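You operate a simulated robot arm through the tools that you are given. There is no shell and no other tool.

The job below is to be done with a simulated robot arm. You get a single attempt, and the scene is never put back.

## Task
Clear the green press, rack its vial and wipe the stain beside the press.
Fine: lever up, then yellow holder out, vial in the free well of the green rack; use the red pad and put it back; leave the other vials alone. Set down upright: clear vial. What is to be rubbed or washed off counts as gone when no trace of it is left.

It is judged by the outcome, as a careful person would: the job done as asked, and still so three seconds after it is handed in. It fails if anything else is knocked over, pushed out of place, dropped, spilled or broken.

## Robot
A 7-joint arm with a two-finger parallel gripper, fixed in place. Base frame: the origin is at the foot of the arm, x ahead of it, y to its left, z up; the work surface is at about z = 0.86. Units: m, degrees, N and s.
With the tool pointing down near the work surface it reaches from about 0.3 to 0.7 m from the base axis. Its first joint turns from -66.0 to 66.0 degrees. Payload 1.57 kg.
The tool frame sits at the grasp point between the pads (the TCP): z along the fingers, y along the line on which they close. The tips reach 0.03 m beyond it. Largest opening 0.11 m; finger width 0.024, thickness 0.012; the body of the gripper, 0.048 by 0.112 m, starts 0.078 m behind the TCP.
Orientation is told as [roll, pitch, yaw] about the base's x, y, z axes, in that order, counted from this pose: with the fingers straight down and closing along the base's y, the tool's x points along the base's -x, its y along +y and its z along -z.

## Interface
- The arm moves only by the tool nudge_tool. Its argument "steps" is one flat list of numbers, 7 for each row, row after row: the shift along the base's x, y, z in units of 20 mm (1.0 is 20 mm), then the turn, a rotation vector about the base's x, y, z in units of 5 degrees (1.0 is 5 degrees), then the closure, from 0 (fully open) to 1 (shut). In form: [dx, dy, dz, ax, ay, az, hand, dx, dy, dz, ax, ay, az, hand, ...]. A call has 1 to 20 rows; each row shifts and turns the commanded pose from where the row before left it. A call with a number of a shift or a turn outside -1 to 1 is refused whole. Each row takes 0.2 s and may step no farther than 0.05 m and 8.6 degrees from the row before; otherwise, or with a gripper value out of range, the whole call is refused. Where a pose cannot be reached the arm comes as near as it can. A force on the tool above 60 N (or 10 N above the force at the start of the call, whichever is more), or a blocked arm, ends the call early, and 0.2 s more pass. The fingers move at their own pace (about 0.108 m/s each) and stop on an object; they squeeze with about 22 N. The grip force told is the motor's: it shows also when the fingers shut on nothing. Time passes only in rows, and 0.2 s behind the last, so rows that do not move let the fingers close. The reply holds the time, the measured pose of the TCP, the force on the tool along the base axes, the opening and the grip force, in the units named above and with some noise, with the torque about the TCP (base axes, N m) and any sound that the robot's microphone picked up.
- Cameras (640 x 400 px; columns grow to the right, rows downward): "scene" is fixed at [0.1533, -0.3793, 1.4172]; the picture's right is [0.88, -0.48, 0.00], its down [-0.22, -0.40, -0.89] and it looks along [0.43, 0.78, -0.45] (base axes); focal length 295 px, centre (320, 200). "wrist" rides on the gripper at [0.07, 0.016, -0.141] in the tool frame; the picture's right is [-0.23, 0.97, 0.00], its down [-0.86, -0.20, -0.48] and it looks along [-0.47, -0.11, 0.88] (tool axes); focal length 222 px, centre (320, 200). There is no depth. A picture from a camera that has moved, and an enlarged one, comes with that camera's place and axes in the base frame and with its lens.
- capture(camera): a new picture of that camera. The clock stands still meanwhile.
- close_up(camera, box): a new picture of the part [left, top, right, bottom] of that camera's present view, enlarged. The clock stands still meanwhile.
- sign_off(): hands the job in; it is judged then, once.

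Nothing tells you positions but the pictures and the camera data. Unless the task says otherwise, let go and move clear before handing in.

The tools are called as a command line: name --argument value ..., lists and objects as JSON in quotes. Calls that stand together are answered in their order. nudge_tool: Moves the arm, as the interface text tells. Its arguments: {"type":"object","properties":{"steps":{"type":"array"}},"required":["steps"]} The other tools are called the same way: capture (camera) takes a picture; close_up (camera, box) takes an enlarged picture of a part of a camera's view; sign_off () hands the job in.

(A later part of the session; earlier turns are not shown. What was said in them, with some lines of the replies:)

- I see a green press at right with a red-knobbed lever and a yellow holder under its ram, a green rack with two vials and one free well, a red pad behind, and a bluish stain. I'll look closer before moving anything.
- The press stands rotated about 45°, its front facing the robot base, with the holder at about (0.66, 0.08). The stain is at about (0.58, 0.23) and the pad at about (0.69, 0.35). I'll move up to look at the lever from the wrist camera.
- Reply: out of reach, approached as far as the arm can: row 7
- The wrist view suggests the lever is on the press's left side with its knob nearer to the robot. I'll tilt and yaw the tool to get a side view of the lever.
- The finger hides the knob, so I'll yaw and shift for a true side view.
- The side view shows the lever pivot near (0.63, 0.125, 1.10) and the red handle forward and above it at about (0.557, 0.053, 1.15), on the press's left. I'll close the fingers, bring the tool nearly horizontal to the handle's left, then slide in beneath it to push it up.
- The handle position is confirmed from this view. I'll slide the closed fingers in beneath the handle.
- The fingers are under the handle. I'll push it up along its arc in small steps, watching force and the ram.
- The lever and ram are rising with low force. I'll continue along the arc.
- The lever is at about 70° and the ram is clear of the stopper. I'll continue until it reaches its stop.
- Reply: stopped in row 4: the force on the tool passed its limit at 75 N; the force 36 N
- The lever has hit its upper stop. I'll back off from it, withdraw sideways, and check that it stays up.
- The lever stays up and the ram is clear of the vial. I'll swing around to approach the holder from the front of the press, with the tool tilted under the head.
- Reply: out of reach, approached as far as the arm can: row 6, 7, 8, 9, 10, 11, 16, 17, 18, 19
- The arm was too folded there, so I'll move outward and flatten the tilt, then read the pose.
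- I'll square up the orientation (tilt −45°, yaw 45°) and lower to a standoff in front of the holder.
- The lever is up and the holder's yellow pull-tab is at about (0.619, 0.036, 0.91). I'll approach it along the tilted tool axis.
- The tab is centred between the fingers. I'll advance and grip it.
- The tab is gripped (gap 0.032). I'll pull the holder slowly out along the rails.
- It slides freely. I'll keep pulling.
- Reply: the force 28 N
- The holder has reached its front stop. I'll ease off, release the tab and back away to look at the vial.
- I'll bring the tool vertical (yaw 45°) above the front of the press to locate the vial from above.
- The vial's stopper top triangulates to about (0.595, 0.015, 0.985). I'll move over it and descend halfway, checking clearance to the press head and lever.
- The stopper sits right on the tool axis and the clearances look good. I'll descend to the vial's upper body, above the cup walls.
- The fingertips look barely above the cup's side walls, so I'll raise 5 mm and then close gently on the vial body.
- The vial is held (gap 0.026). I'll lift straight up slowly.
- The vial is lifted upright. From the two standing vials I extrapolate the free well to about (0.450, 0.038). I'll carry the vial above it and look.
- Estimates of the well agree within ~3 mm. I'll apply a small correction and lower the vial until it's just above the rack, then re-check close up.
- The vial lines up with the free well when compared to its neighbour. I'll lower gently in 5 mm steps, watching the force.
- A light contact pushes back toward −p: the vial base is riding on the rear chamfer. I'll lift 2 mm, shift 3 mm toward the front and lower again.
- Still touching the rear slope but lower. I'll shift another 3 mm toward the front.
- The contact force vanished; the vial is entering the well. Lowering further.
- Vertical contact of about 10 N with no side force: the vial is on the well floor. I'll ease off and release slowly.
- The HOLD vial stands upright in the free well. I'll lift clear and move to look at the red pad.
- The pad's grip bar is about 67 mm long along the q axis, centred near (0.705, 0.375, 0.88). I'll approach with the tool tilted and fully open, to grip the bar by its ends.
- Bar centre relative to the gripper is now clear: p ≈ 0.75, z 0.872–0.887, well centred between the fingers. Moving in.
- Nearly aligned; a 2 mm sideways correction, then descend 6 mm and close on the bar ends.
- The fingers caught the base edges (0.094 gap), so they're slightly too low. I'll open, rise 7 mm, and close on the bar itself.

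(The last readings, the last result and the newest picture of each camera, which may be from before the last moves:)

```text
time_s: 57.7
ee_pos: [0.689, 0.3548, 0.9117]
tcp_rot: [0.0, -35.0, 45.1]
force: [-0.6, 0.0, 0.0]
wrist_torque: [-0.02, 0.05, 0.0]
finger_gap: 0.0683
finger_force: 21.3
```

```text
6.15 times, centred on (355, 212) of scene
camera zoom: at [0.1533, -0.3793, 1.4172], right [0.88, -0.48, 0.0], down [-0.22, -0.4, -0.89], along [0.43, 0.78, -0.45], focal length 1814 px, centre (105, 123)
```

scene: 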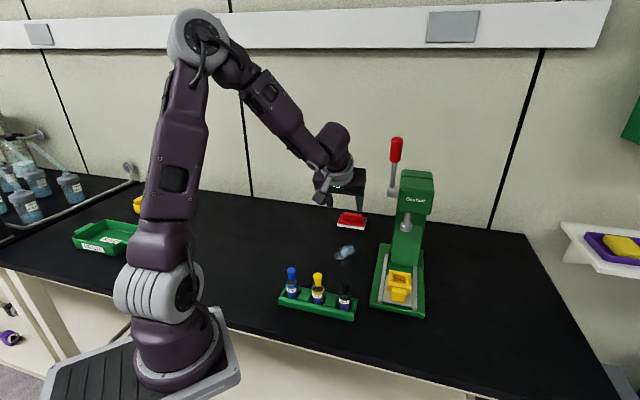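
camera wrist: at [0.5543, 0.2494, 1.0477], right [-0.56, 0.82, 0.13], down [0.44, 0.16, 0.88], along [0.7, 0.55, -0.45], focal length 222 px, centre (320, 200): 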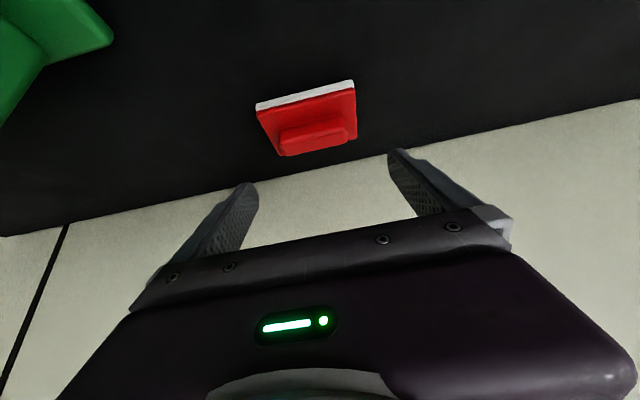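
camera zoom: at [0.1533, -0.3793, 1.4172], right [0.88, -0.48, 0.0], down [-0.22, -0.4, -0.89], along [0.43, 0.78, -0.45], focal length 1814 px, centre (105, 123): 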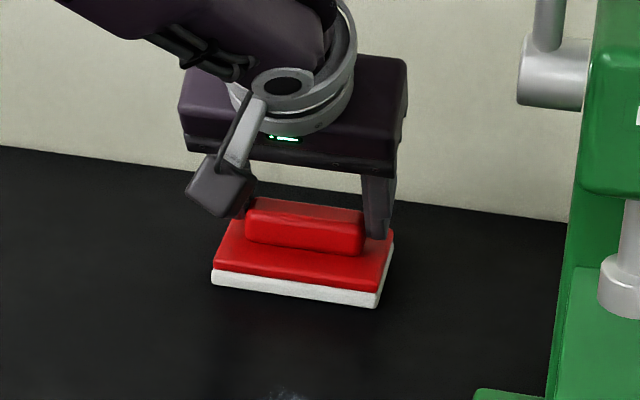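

The bar is gripped (0.068). I'll lift slightly and check that the pad comes along level.

nudge_tool --steps '[0, 0, 0, 0, 0, 0, 0.7, 0, 0, 0.3, 0, 0, 0, 0.7, 0, 0, 0.4, 0, 0, 0, 0.7, 0, 0, 0.4, 0, 0, 0, 0.7]'

close_up --camera "scene" --box '[320, 180, 390, 245]'

close_up --camera "wrist" --box '[225, 70, 415, 230]'

```text
time_s: 58.7
ee_pos: [0.6881, 0.3547, 0.9347]
tcp_rot: [-0.1, -35.1, 45.0]
force: [0.5, 0.0, -0.1]
wrist_torque: [-0.03, -0.01, 0.03]
finger_gap: 0.0333
finger_force: 0.0
```

```text
6.15 times, centred on (355, 212) of scene
camera zoom: at [0.1533, -0.3793, 1.4172], right [0.88, -0.48, 0.0], down [-0.22, -0.4, -0.89], along [0.43, 0.78, -0.45], focal length 1814 px, centre (105, 123)
```

zoom: 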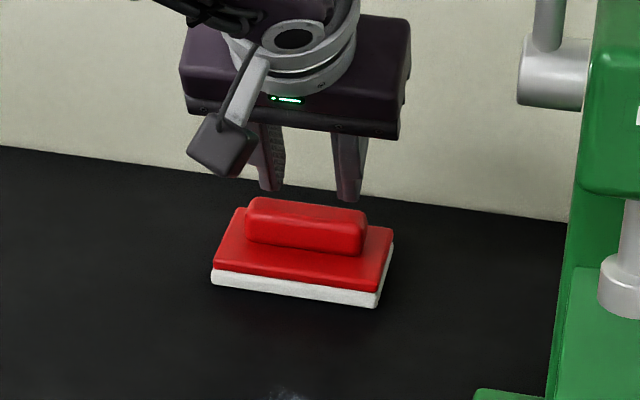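

```text
2.50 times, centred on (320, 150) of wrist
camera zoom: at [0.5786, 0.2691, 1.0088], right [-0.56, 0.82, 0.13], down [0.44, 0.16, 0.88], along [0.7, 0.55, -0.45], focal length 555 px, centre (320, 325)
```

zoom: 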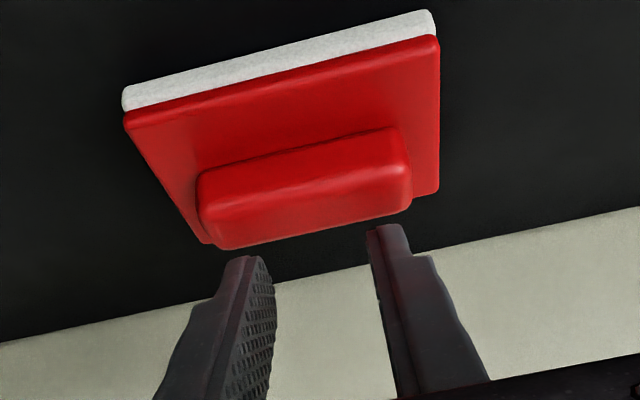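

The grip slipped off the rounded bar (too shallow on the slanted tips); the pad stayed in place. I'll use a steeper tool (tilt −20°) and seat deeper.

nudge_tool --steps '[0, 0, 0.5, 0, 0, 0, 0, 0, 0, 0.2, 0, 0, 0, 0, 0, 0, 0, -0.707, 0.707, 0, 0, 0, 0, 0, -0.707, 0.707, 0, 0, 0, 0, 0, -0.707, 0.707, 0, 0]'

close_up --camera "wrist" --box '[225, 70, 415, 230]'

close_up --camera "scene" --box '[320, 180, 390, 245]'

```text
time_s: 59.9
ee_pos: [0.6735, 0.3481, 0.9398]
tcp_rot: [0.0, -20.0, 44.9]
force: [-0.1, 0.2, 0.3]
wrist_torque: [-0.01, -0.02, -0.01]
finger_gap: 0.11
finger_force: 0.2
out of reach, approached as far as the arm can: row 5
```

```text
2.50 times, centred on (320, 150) of wrist
camera zoom: at [0.5811, 0.2803, 1.0479], right [-0.54, 0.84, 0.08], down [0.59, 0.31, 0.74], along [0.6, 0.44, -0.67], focal length 555 px, centre (320, 325)
```

zoom: 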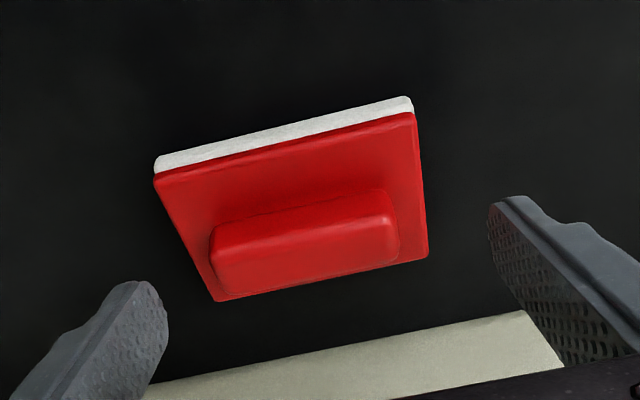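

```text
6.15 times, centred on (355, 212) of scene
camera zoom: at [0.1533, -0.3794, 1.4172], right [0.88, -0.48, 0.0], down [-0.22, -0.4, -0.89], along [0.43, 0.78, -0.45], focal length 1814 px, centre (105, 123)
```

zoom: 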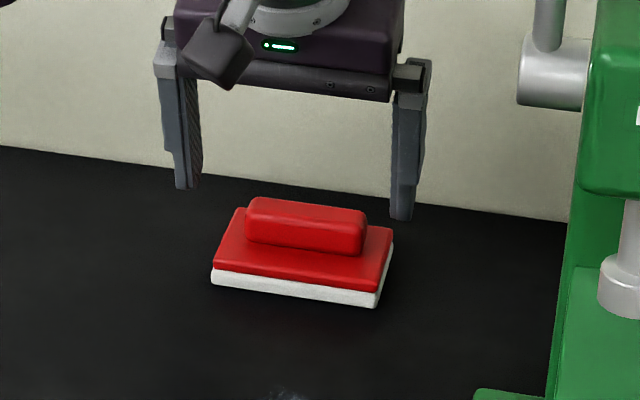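

I'll use tilt −30°, set the opening to ~0.082 (between bar and base widths), and descend until the tips touch the base top.

nudge_tool --steps '[0.4, 0.19, 0, 0.707, -0.707, 0, 0.1, 0.4, 0.18, -0.2, 0.707, -0.707, 0, 0.255, 0, 0, -0.3, 0, 0, 0, 0.255, 0, 0, -0.3, 0, 0, 0, 0.255]'

close_up --camera "wrist" --box '[225, 70, 415, 230]'

close_up --camera "scene" --box '[320, 180, 390, 245]'

```text
time_s: 60.9
ee_pos: [0.6898, 0.3575, 0.9251]
tcp_rot: [0.0, -30.1, 45.0]
force: [-0.4, 0.0, -0.6]
wrist_torque: [0.01, -0.01, 0.0]
finger_gap: 0.082
finger_force: 0.0
```

```text
2.50 times, centred on (320, 150) of wrist
camera zoom: at [0.5848, 0.2757, 1.0106], right [-0.55, 0.83, 0.11], down [0.49, 0.21, 0.84], along [0.67, 0.52, -0.53], focal length 555 px, centre (320, 325)
```

zoom: 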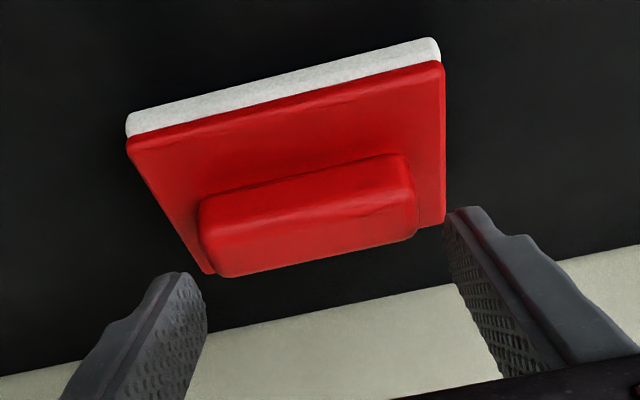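

```text
6.15 times, centred on (355, 212) of scene
camera zoom: at [0.1533, -0.3793, 1.4172], right [0.88, -0.48, 0.0], down [-0.22, -0.4, -0.89], along [0.43, 0.78, -0.45], focal length 1814 px, centre (105, 123)
```

zoom: 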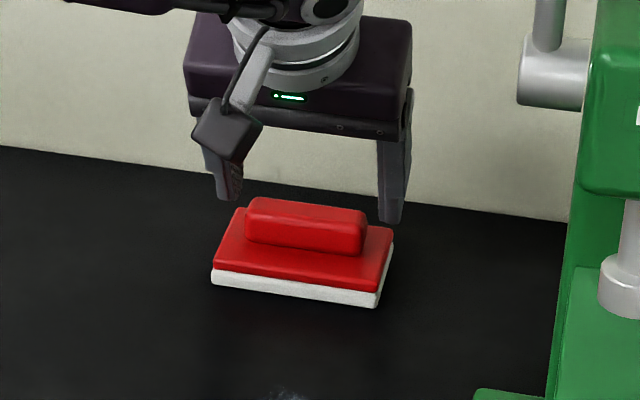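

Alignment is centred. I'll shift 4 mm toward −p and step down until contact.

nudge_tool --steps '[-0.14, -0.14, 0, 0, 0, 0, 0.255, 0, 0, -0.2, 0, 0, 0, 0.255, 0, 0, -0.2, 0, 0, 0, 0.255, 0, 0, -0.2, 0, 0, 0, 0.255]'

nudge_tool --steps '[0, 0, -0.1, 0, 0, 0, 0.255]'

close_up --camera "wrist" --box '[225, 70, 415, 230]'

```text
time_s: 61.9
ee_pos: [0.6873, 0.3532, 0.9126]
tcp_rot: [0.0, -29.9, 45.0]
force: [0.5, 0.3, 0.4]
wrist_torque: [-0.02, -0.01, -0.01]
finger_gap: 0.0822
finger_force: 0.0
```

```text
time_s: 62.3
ee_pos: [0.6869, 0.3532, 0.9107]
tcp_rot: [0.0, -30.1, 45.0]
force: [-0.2, 0.0, 0.5]
wrist_torque: [-0.01, 0.02, -0.01]
finger_gap: 0.082
finger_force: 0.1
```

```text
2.50 times, centred on (320, 150) of wrist
camera zoom: at [0.5823, 0.273, 0.9967], right [-0.55, 0.83, 0.11], down [0.49, 0.21, 0.84], along [0.67, 0.52, -0.53], focal length 555 px, centre (320, 325)
```

zoom: 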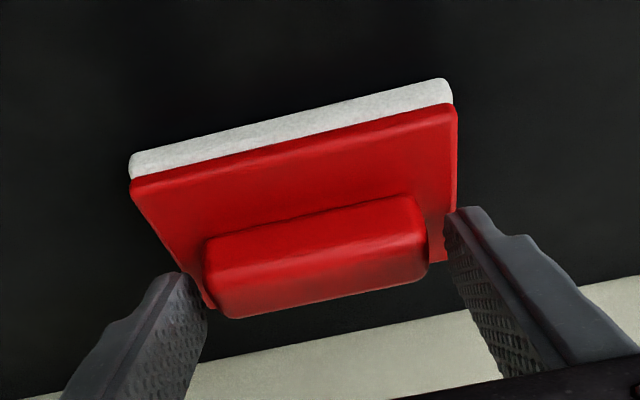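

nudge_tool --steps '[0, 0, -0.07, 0, 0, 0, 0.255, 0, 0, -0.07, 0, 0, 0, 0.255]'

```text
time_s: 62.9
ee_pos: [0.6882, 0.3547, 0.9102]
tcp_rot: [-0.2, -30.3, 45.0]
force: [-1.3, -1.7, 15.4]
wrist_torque: [0.04, 0.02, 0.05]
finger_gap: 0.0821
finger_force: 0.1
```

Tips touch the base top (15 N). I'll ease off 1.5 mm and close on the bar.

nudge_tool --steps '[0, 0, 0.09, 0, 0, 0, 0.255, 0, 0, 0, 0, 0, 0, 0.33, 0, 0, 0, 0, 0, 0, 0.45, 0, 0, 0, 0, 0, 0, 1, 0, 0, 0, 0, 0, 0, 1]'

close_up --camera "wrist" --box '[225, 70, 415, 230]'

close_up --camera "scene" --box '[320, 180, 390, 245]'

```text
time_s: 64.1
ee_pos: [0.6877, 0.3536, 0.9101]
tcp_rot: [0.0, -30.1, 45.0]
force: [0.3, -0.7, 11.8]
wrist_torque: [0.12, 0.01, -0.02]
finger_gap: 0.0683
finger_force: 22.2
```

```text
2.50 times, centred on (320, 150) of wrist
camera zoom: at [0.582, 0.2729, 0.9959], right [-0.55, 0.83, 0.11], down [0.49, 0.21, 0.84], along [0.67, 0.52, -0.53], focal length 555 px, centre (320, 325)
```

zoom: 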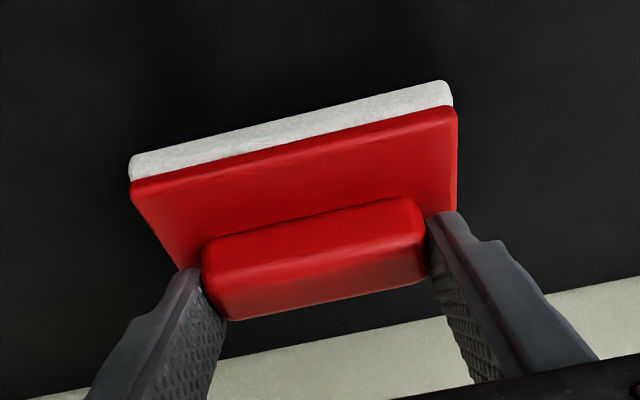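

```text
6.15 times, centred on (355, 212) of scene
camera zoom: at [0.1531, -0.3795, 1.4172], right [0.88, -0.48, 0.0], down [-0.22, -0.4, -0.89], along [0.43, 0.78, -0.45], focal length 1814 px, centre (105, 123)
```

zoom: 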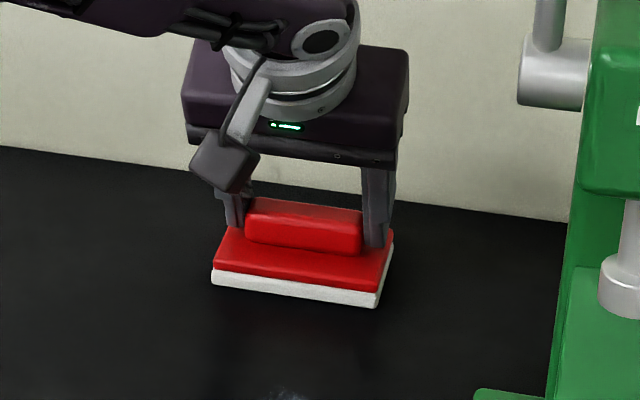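

nudge_tool --steps '[0, 0, 0.1, 0, 0, 0, 1, 0, 0, 0.1, 0, 0, 0, 1, 0, 0, 0.1, 0, 0, 0, 1]'

close_up --camera "scene" --box '[320, 180, 390, 245]'

```text
time_s: 64.9
ee_pos: [0.6866, 0.3543, 0.9142]
tcp_rot: [0.0, -30.0, 44.8]
force: [-0.3, -0.4, -0.9]
wrist_torque: [-0.01, -0.01, 0.01]
finger_gap: 0.068
finger_force: 22.2
```

```text
6.15 times, centred on (355, 212) of scene
camera zoom: at [0.1533, -0.3793, 1.4172], right [0.88, -0.48, 0.0], down [-0.22, -0.4, -0.89], along [0.43, 0.78, -0.45], focal length 1814 px, centre (105, 123)
```

zoom: 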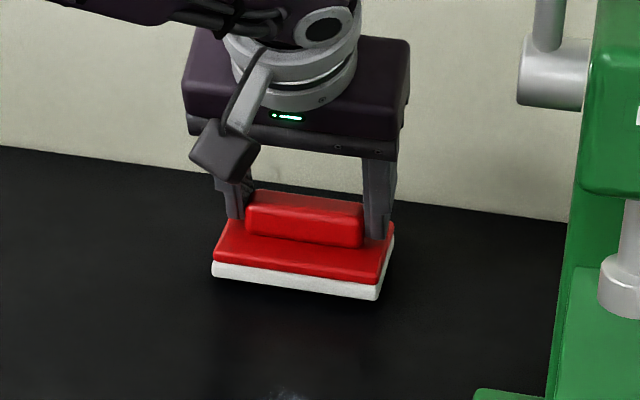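

The pad is lifted and held level. I'll carry it low to the far end of the stain.

nudge_tool --steps '[0, 0, 0.4, 0, 0, 0, 1, -0.55, -0.66, 0.1, 0, 0, 0, 1, -0.55, -0.66, 0, 0, 0, 0, 1, -0.55, -0.66, 0, 0, 0, 0, 1, -0.55, -0.66, 0, 0, 0, 0, 1, -0.55, -0.66, 0, 0, 0, 0, 1, -0.55, -0.66, 0, 0, 0, 0, 1, -0.55, -0.68, 0, 0, 0, 0, 1]'

capture --camera "wrist"

close_up --camera "scene" --box '[300, 190, 420, 290]'

```text
time_s: 66.7
ee_pos: [0.6102, 0.2608, 0.9256]
tcp_rot: [-0.1, -30.1, 44.9]
force: [0.2, 0.0, -0.3]
wrist_torque: [0.02, 0.02, 0.04]
finger_gap: 0.0684
finger_force: 21.9
```

```text
taken
camera wrist: at [0.5047, 0.1798, 1.0123], right [-0.55, 0.83, 0.11], down [0.49, 0.21, 0.84], along [0.67, 0.52, -0.53], focal length 222 px, centre (320, 200)
```

wrist: 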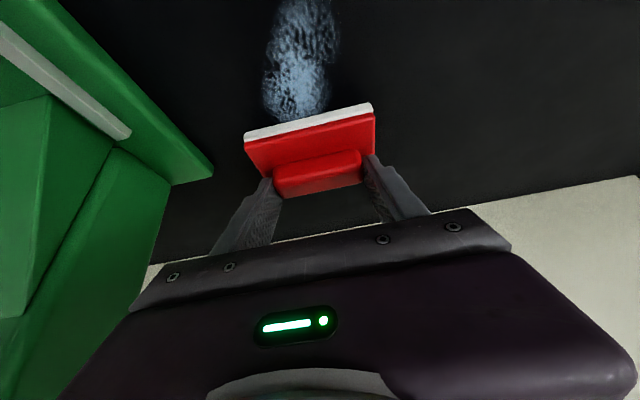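

```text
4.00 times, centred on (360, 240) of scene
camera zoom: at [0.1533, -0.3793, 1.4172], right [0.88, -0.48, 0.0], down [-0.22, -0.4, -0.89], along [0.43, 0.78, -0.45], focal length 1179 px, centre (160, 40)
```

zoom: 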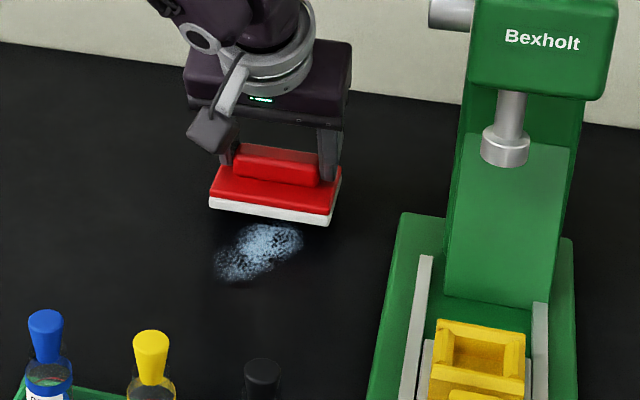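

The pad is just behind the stain and wide enough to cover it. Lowering onto the table.

nudge_tool --steps '[0, 0, -0.4, 0, 0, 0, 1, 0, 0, -0.3, 0, 0, 0, 1, 0, 0, -0.1, 0, 0, 0, 1]'

```text
time_s: 67.5
ee_pos: [0.6105, 0.2611, 0.9097]
tcp_rot: [0.0, -30.0, 44.9]
force: [-0.4, -1.1, 1.1]
wrist_torque: [-0.02, 0.15, 0.06]
finger_gap: 0.0679
finger_force: 22.0
```

nudge_tool --steps '[0, 0, -0.08, 0, 0, 0, 1, 0, 0, -0.04, 0, 0, 0, 1]'

```text
time_s: 68.1
ee_pos: [0.6112, 0.261, 0.9094]
tcp_rot: [-0.1, -30.4, 45.0]
force: [-6.8, -4.6, 28.6]
wrist_torque: [-0.13, 0.42, 0.02]
finger_gap: 0.0682
finger_force: 22.1
```

Pressed on with ~25 N; I'll ease slightly and stroke across the stain toward the robot, then back.

nudge_tool --steps '[0, 0, 0.03, 0, 0, 0, 1, -0.36, -0.36, 0, 0, 0, 0, 1, -0.36, -0.36, 0, 0, 0, 0, 1, -0.36, -0.36, 0, 0, 0, 0, 1, -0.36, -0.36, 0, 0, 0, 0, 1, -0.36, -0.36, 0, 0, 0, 0, 1, -0.36, -0.36, 0, 0, 0, 0, 1, -0.36, -0.36, 0, 0, 0, 0, 1]'

capture --camera "wrist"

close_up --camera "scene" --box '[270, 190, 430, 330]'

```text
time_s: 69.9
ee_pos: [0.5603, 0.2109, 0.9096]
tcp_rot: [-0.1, -30.3, 45.0]
force: [8.1, 5.8, 31.0]
wrist_torque: [0.47, -0.37, -0.02]
finger_gap: 0.068
finger_force: 21.9
```

```text
taken
camera wrist: at [0.4554, 0.1302, 0.995], right [-0.55, 0.83, 0.11], down [0.49, 0.21, 0.84], along [0.67, 0.52, -0.52], focal length 222 px, centre (320, 200)
```

wrist: 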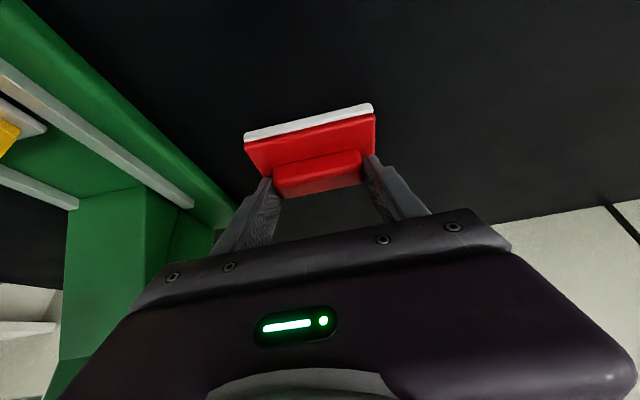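

```text
2.86 times, centred on (350, 260) of scene
camera zoom: at [0.153, -0.3794, 1.4172], right [0.88, -0.48, 0.0], down [-0.22, -0.4, -0.89], along [0.43, 0.78, -0.45], focal length 842 px, centre (234, 29)
```

zoom: 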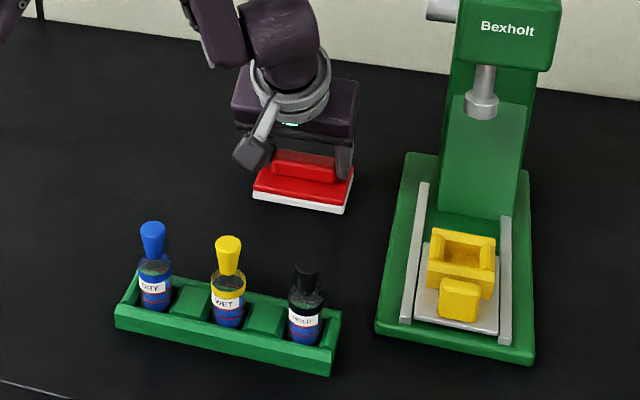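

The visible part of the stain is gone already. I'll make several more strokes to be thorough.

nudge_tool --steps '[-0.25, -0.25, 0, 0, 0, 0, 1, 0.4, 0.4, 0, 0, 0, 0, 1, 0.4, 0.4, 0, 0, 0, 0, 1, 0.4, 0.4, 0, 0, 0, 0, 1, 0.4, 0.4, 0, 0, 0, 0, 1, 0.4, 0.4, 0, 0, 0, 0, 1, 0.4, 0.4, 0, 0, 0, 0, 1, 0.4, 0.4, 0, 0, 0, 0, 1, 0.2, 0.2, 0, 0, 0, 0, 1, -0.4, -0.4, 0, 0, 0, 0, 1, -0.4, -0.4, 0, 0, 0, 0, 1, -0.4, -0.4, 0, 0, 0, 0, 1, -0.4, -0.4, 0, 0, 0, 0, 1, -0.4, -0.4, 0, 0, 0, 0, 1, -0.4, -0.4, 0, 0, 0, 0, 1, -0.4, -0.4, 0, 0, 0, 0, 1, -0.2, -0.2, 0, 0, 0, 0, 1]'

capture --camera "wrist"

close_up --camera "scene" --box '[270, 190, 430, 330]'

```text
time_s: 73.5
ee_pos: [0.5556, 0.206, 0.9089]
tcp_rot: [-0.1, -30.4, 45.2]
force: [7.8, 9.0, 33.6]
wrist_torque: [0.34, 0.09, -0.06]
finger_gap: 0.0683
finger_force: 21.8
```

```text
taken
camera wrist: at [0.4512, 0.1251, 0.9947], right [-0.55, 0.83, 0.11], down [0.49, 0.21, 0.85], along [0.68, 0.52, -0.52], focal length 222 px, centre (320, 200)
```

wrist: 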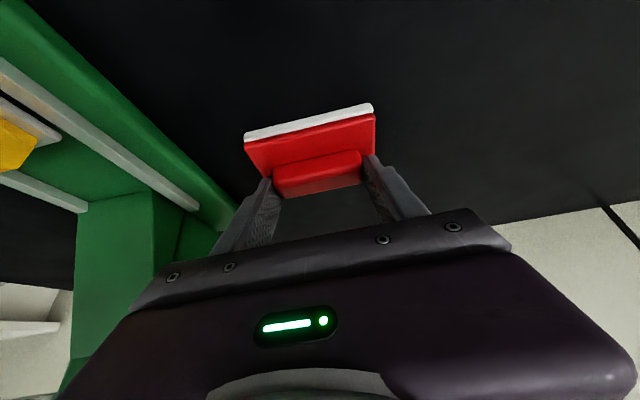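

```text
2.86 times, centred on (350, 260) of scene
camera zoom: at [0.1529, -0.3794, 1.4172], right [0.88, -0.48, 0.0], down [-0.22, -0.4, -0.89], along [0.43, 0.78, -0.45], focal length 842 px, centre (234, 29)
```

zoom: 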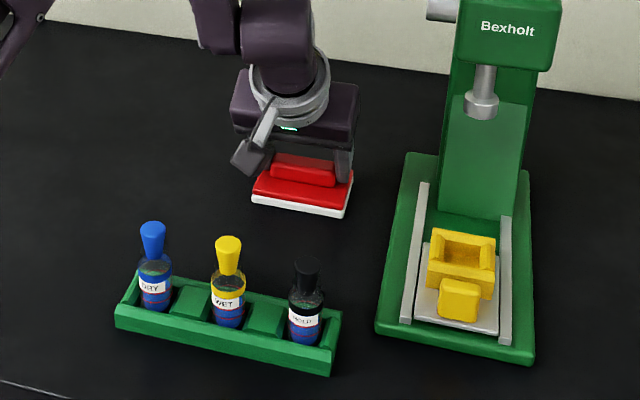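

nudge_tool --steps '[0.1, 0.5, 0, 0, 0, 0, 1, 0.4, 0.4, 0, 0, 0, 0, 1, 0.4, 0.4, 0, 0, 0, 0, 1, 0.4, 0.4, 0, 0, 0, 0, 1, 0.4, 0.4, 0, 0, 0, 0, 1, 0.4, 0.4, 0, 0, 0, 0, 1, 0.4, 0.4, 0, 0, 0, 0, 1, 0.4, 0.4, 0, 0, 0, 0, 1, 0.4, 0.4, 0, 0, 0, 0, 1, 0.1, 0.1, 0.3, 0, 0, 0, 1, 0, 0, 0.7, 0, 0, 0, 1, 0.2, 0.4, 0.7, 0, 0, 0, 1]'

capture --camera "wrist"

close_up --camera "scene" --box '[300, 200, 400, 290]'

```text
time_s: 76.1
ee_pos: [0.6265, 0.2894, 0.9421]
tcp_rot: [0.0, -30.1, 45.0]
force: [-0.2, -0.6, -0.6]
wrist_torque: [-0.04, 0.02, 0.04]
finger_gap: 0.0681
finger_force: 21.9
```

```text
taken
camera wrist: at [0.5214, 0.2092, 1.028], right [-0.55, 0.83, 0.11], down [0.5, 0.21, 0.84], along [0.67, 0.52, -0.53], focal length 222 px, centre (320, 200)
```

wrist: 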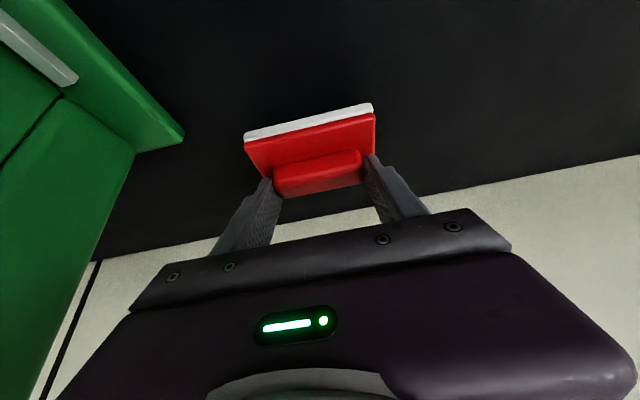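

```text
4.44 times, centred on (350, 245) of scene
camera zoom: at [0.1533, -0.3793, 1.4172], right [0.88, -0.48, 0.0], down [-0.22, -0.4, -0.89], along [0.43, 0.78, -0.45], focal length 1310 px, centre (187, 0)
```

zoom: 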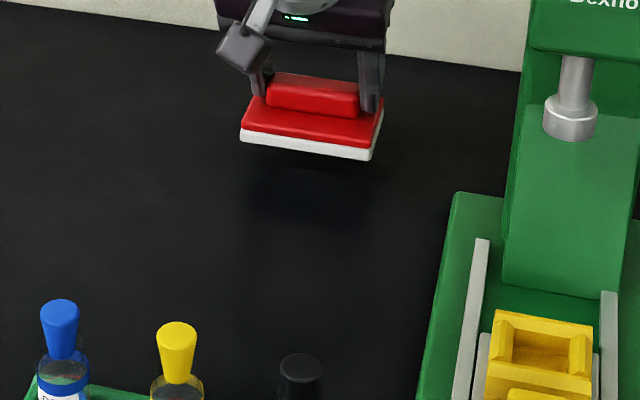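

close_up --camera "scene" --box '[322, 236, 372, 268]'

close_up --camera "wrist" --box '[240, 0, 400, 110]'

```text
12.50 times, centred on (347, 252) of scene
camera zoom: at [0.1533, -0.3793, 1.4172], right [0.88, -0.48, 0.0], down [-0.22, -0.4, -0.89], along [0.43, 0.78, -0.45], focal length 3684 px, centre (-18, -450)
```

zoom: 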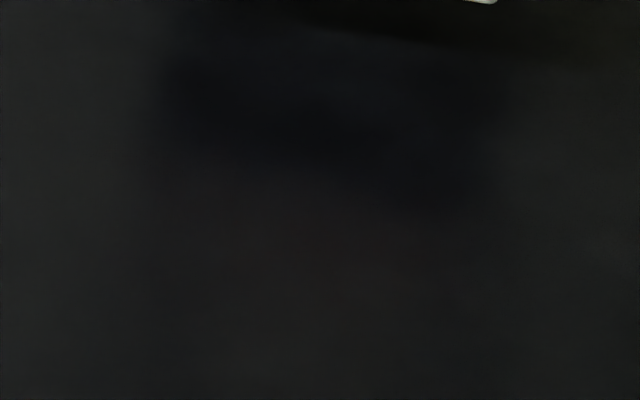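

```text
3.64 times, centred on (320, 55) of wrist
camera zoom: at [0.5214, 0.2092, 1.028], right [-0.55, 0.83, 0.11], down [0.5, 0.21, 0.84], along [0.67, 0.52, -0.53], focal length 808 px, centre (320, 727)
```

zoom: 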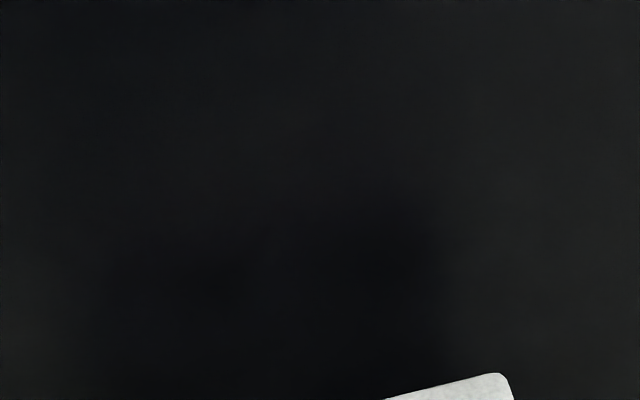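

No trace of the stain remains. I'll return the pad to exactly where it stood.

nudge_tool --steps '[0.61, 0.646, 0, 0, 0, 0, 1, 0.61, 0.646, 0, 0, 0, 0, 1, 0.61, 0.646, 0, 0, 0, 0, 1, 0.61, 0.646, 0, 0, 0, 0, 1, 0.61, 0.646, 0, 0, 0, 0, 1, 0, 0, -0.5, 0, 0, 0, 1, 0, 0, -0.5, 0, 0, 0, 1, 0, 0, -0.4, 0, 0, 0, 1]'

close_up --camera "scene" --box '[320, 180, 390, 245]'

```text
time_s: 77.9
ee_pos: [0.6878, 0.3542, 0.9128]
tcp_rot: [0.0, -30.1, 45.1]
force: [0.1, -0.3, -1.4]
wrist_torque: [0.0, 0.0, 0.0]
finger_gap: 0.0683
finger_force: 21.9
```

```text
6.15 times, centred on (355, 212) of scene
camera zoom: at [0.1533, -0.3793, 1.4172], right [0.88, -0.48, 0.0], down [-0.22, -0.4, -0.89], along [0.43, 0.78, -0.45], focal length 1814 px, centre (105, 123)
```

zoom: 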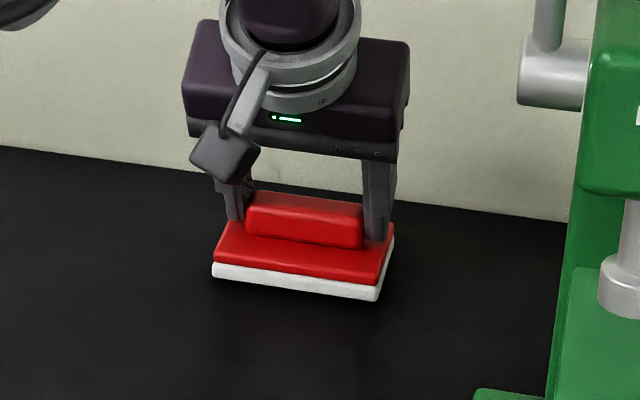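

nudge_tool --steps '[0, 0, -0.1, 0, 0, 0, 1, 0, 0, -0.07, 0, 0, 0, 1]'

close_up --camera "scene" --box '[320, 180, 390, 245]'

```text
time_s: 78.5
ee_pos: [0.6872, 0.3544, 0.9096]
tcp_rot: [0.0, -30.0, 45.0]
force: [0.6, 0.3, -0.9]
wrist_torque: [0.01, -0.02, 0.0]
finger_gap: 0.0684
finger_force: 22.3
```

```text
6.15 times, centred on (355, 212) of scene
camera zoom: at [0.1533, -0.3793, 1.4172], right [0.88, -0.48, 0.0], down [-0.22, -0.4, -0.89], along [0.43, 0.78, -0.45], focal length 1814 px, centre (105, 123)
```

zoom: 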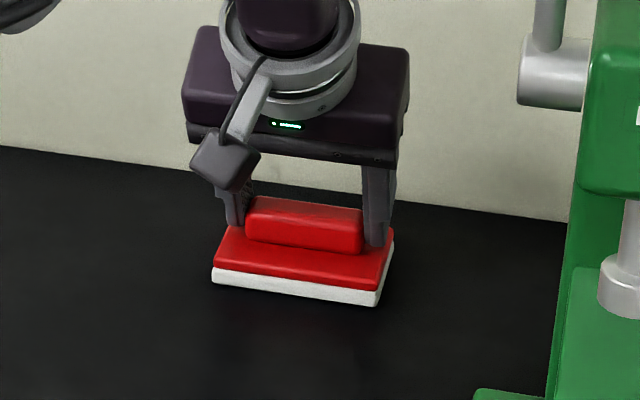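

nudge_tool --steps '[0, 0, -0.05, 0, 0, 0, 1]'

```text
time_s: 78.9
ee_pos: [0.6867, 0.3539, 0.9099]
tcp_rot: [0.1, -30.1, 45.1]
force: [-0.9, 0.3, 3.5]
wrist_torque: [0.21, 0.12, 0.1]
finger_gap: 0.0681
finger_force: 22.4
```

The pad is resting on the table. I'll open and withdraw upward.

nudge_tool --steps '[0, 0, 0, 0, 0, 0, 0.3, 0, 0, 0, 0, 0, 0, 0.22, 0, 0, 0, 0, 0, 0, 0.2, 0, 0, 0.3, 0, 0, 0, 0.2, 0, 0, 0.8, 0, 0, 0, 0.2, -0.2, -0.2, 1, 0, 0, 0, 0.2, -0.4, -0.4, 1, 0, 0, 0, 0.2, -0.4, -0.4, 1, 0, 0, 0, 0.2, -0.6, -0.6, 1, 0, 0, 0, 0.3, -0.6, -0.6, 1, 0, 0, 0, 0.4, -0.6, -0.6, 1, 0, 0, 0, 0.5]'

capture --camera "scene"

close_up --camera "scene" --box '[320, 200, 380, 265]'

capture --camera "wrist"

```text
time_s: 81.3
ee_pos: [0.63, 0.2983, 1.0504]
tcp_rot: [0.1, -30.0, 45.0]
force: [-0.2, -0.3, 0.2]
wrist_torque: [-0.03, 0.01, -0.01]
finger_gap: 0.0551
finger_force: 0.1
```

```text
taken
```

scene: 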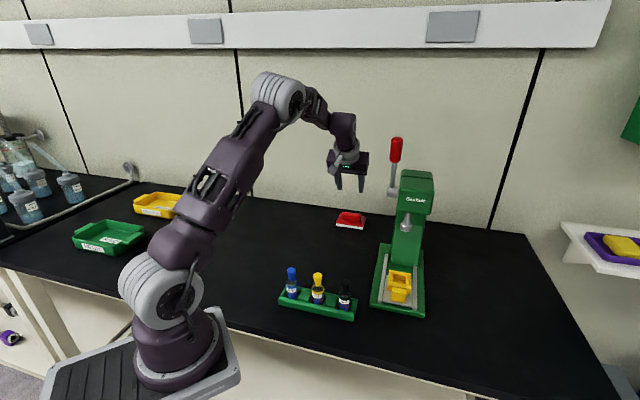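

```text
6.15 times, centred on (350, 232) of scene
camera zoom: at [0.1533, -0.3793, 1.4172], right [0.88, -0.48, 0.0], down [-0.22, -0.4, -0.89], along [0.43, 0.78, -0.45], focal length 1814 px, centre (135, 0)
```

zoom: 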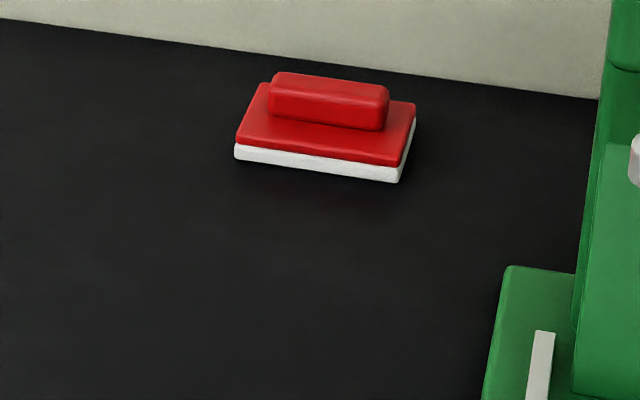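

```text
taken
camera wrist: at [0.526, 0.2172, 1.1375], right [-0.55, 0.83, 0.11], down [0.49, 0.21, 0.84], along [0.67, 0.52, -0.53], focal length 222 px, centre (320, 200)
```

wrist: 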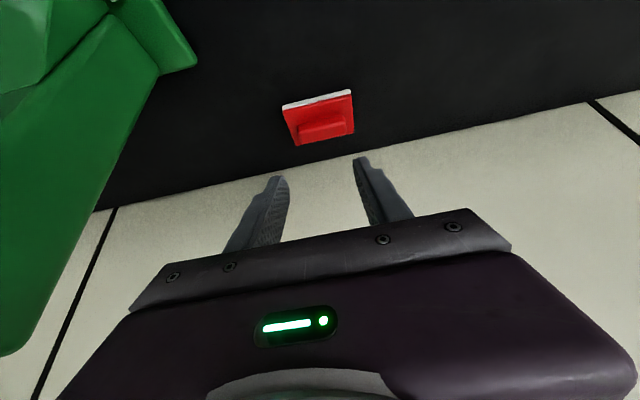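

The pad is back within a few millimetres of its spot, and the stain is gone. I'll retract fully and make a final check.

nudge_tool --steps '[-0.8, -0.3, 0.6, 0, 0, 0, 0.5, -0.8, -0.3, 0.6, 0, 0, 0, 0.5, -0.8, -0.3, 0.6, 0, 0, 0, 0.5, -0.8, -0.3, 0.6, 0, 0, 0, 0.5, -0.8, -0.3, 0.6, 0, 0, 0, 0.5, -0.8, -0.3, 0.6, 0, 0, 0, 0.5]'

close_up --camera "scene" --box '[260, 130, 440, 330]'

close_up --camera "scene" --box '[270, 250, 370, 330]'

capture --camera "wrist"

```text
time_s: 82.7
ee_pos: [0.5352, 0.2621, 1.1233]
tcp_rot: [0.0, -30.1, 45.0]
force: [-0.4, 0.8, -0.1]
wrist_torque: [0.01, 0.03, -0.03]
finger_gap: 0.0548
finger_force: 0.1
```

```text
2.00 times, centred on (350, 230) of scene
camera zoom: at [0.1533, -0.3793, 1.4172], right [0.88, -0.48, 0.0], down [-0.22, -0.4, -0.89], along [0.43, 0.78, -0.45], focal length 590 px, centre (260, 140)
```

zoom: 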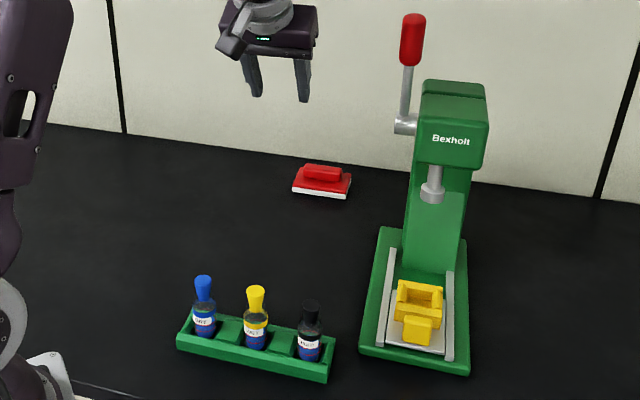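

```text
5.00 times, centred on (320, 290) of scene
camera zoom: at [0.1533, -0.3793, 1.4172], right [0.88, -0.48, 0.0], down [-0.22, -0.4, -0.89], along [0.43, 0.78, -0.45], focal length 1474 px, centre (320, -250)
```

zoom: 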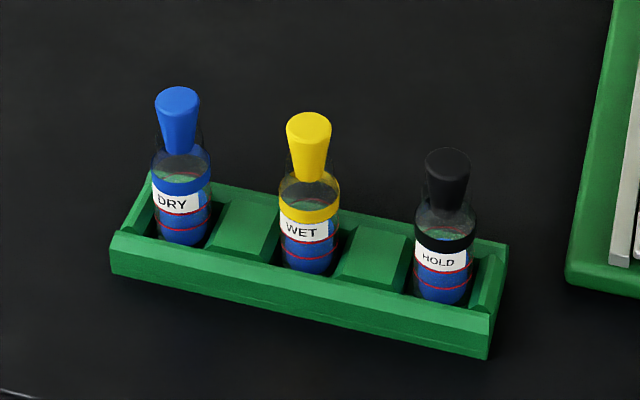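

```text
taken
camera wrist: at [0.4307, 0.1813, 1.2096], right [-0.55, 0.83, 0.11], down [0.49, 0.21, 0.84], along [0.67, 0.52, -0.53], focal length 222 px, centre (320, 200)
```

wrist: 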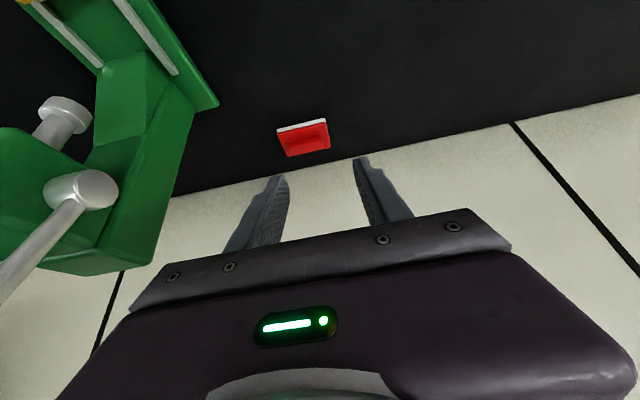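

The final check is clear: the lever is up, the holder is out, and the HOLD vial stands upright in the previously free well beside the two untouched vials. The stain has left no visible trace, the pad is back in place, and the arm is clear. Handing in.

sign_off

```text
The job is handed in.
```

The press is cleared, its vial is racked, and the stain beside it is wiped away. I've handed the job in; I don't have the verdict.

- **Press:** The lever is up at its stop and stayed there. The yellow holder is pulled out to its front stop and is empty.
- **Vial:** The HOLD vial stands upright in the free well of the green rack. I didn't touch the DRY and WET vials.
- **Stain:** I went over it several times with the red pad. Close-up pictures afterwards showed no trace on the table.
- **Pad:** It is back where it stood, about 4 mm to one side of its original spot. My first grip on it slipped off, but the pad stayed put and nothing was dropped.

The arm is clear of everything, and nothing was knocked over or spilled.
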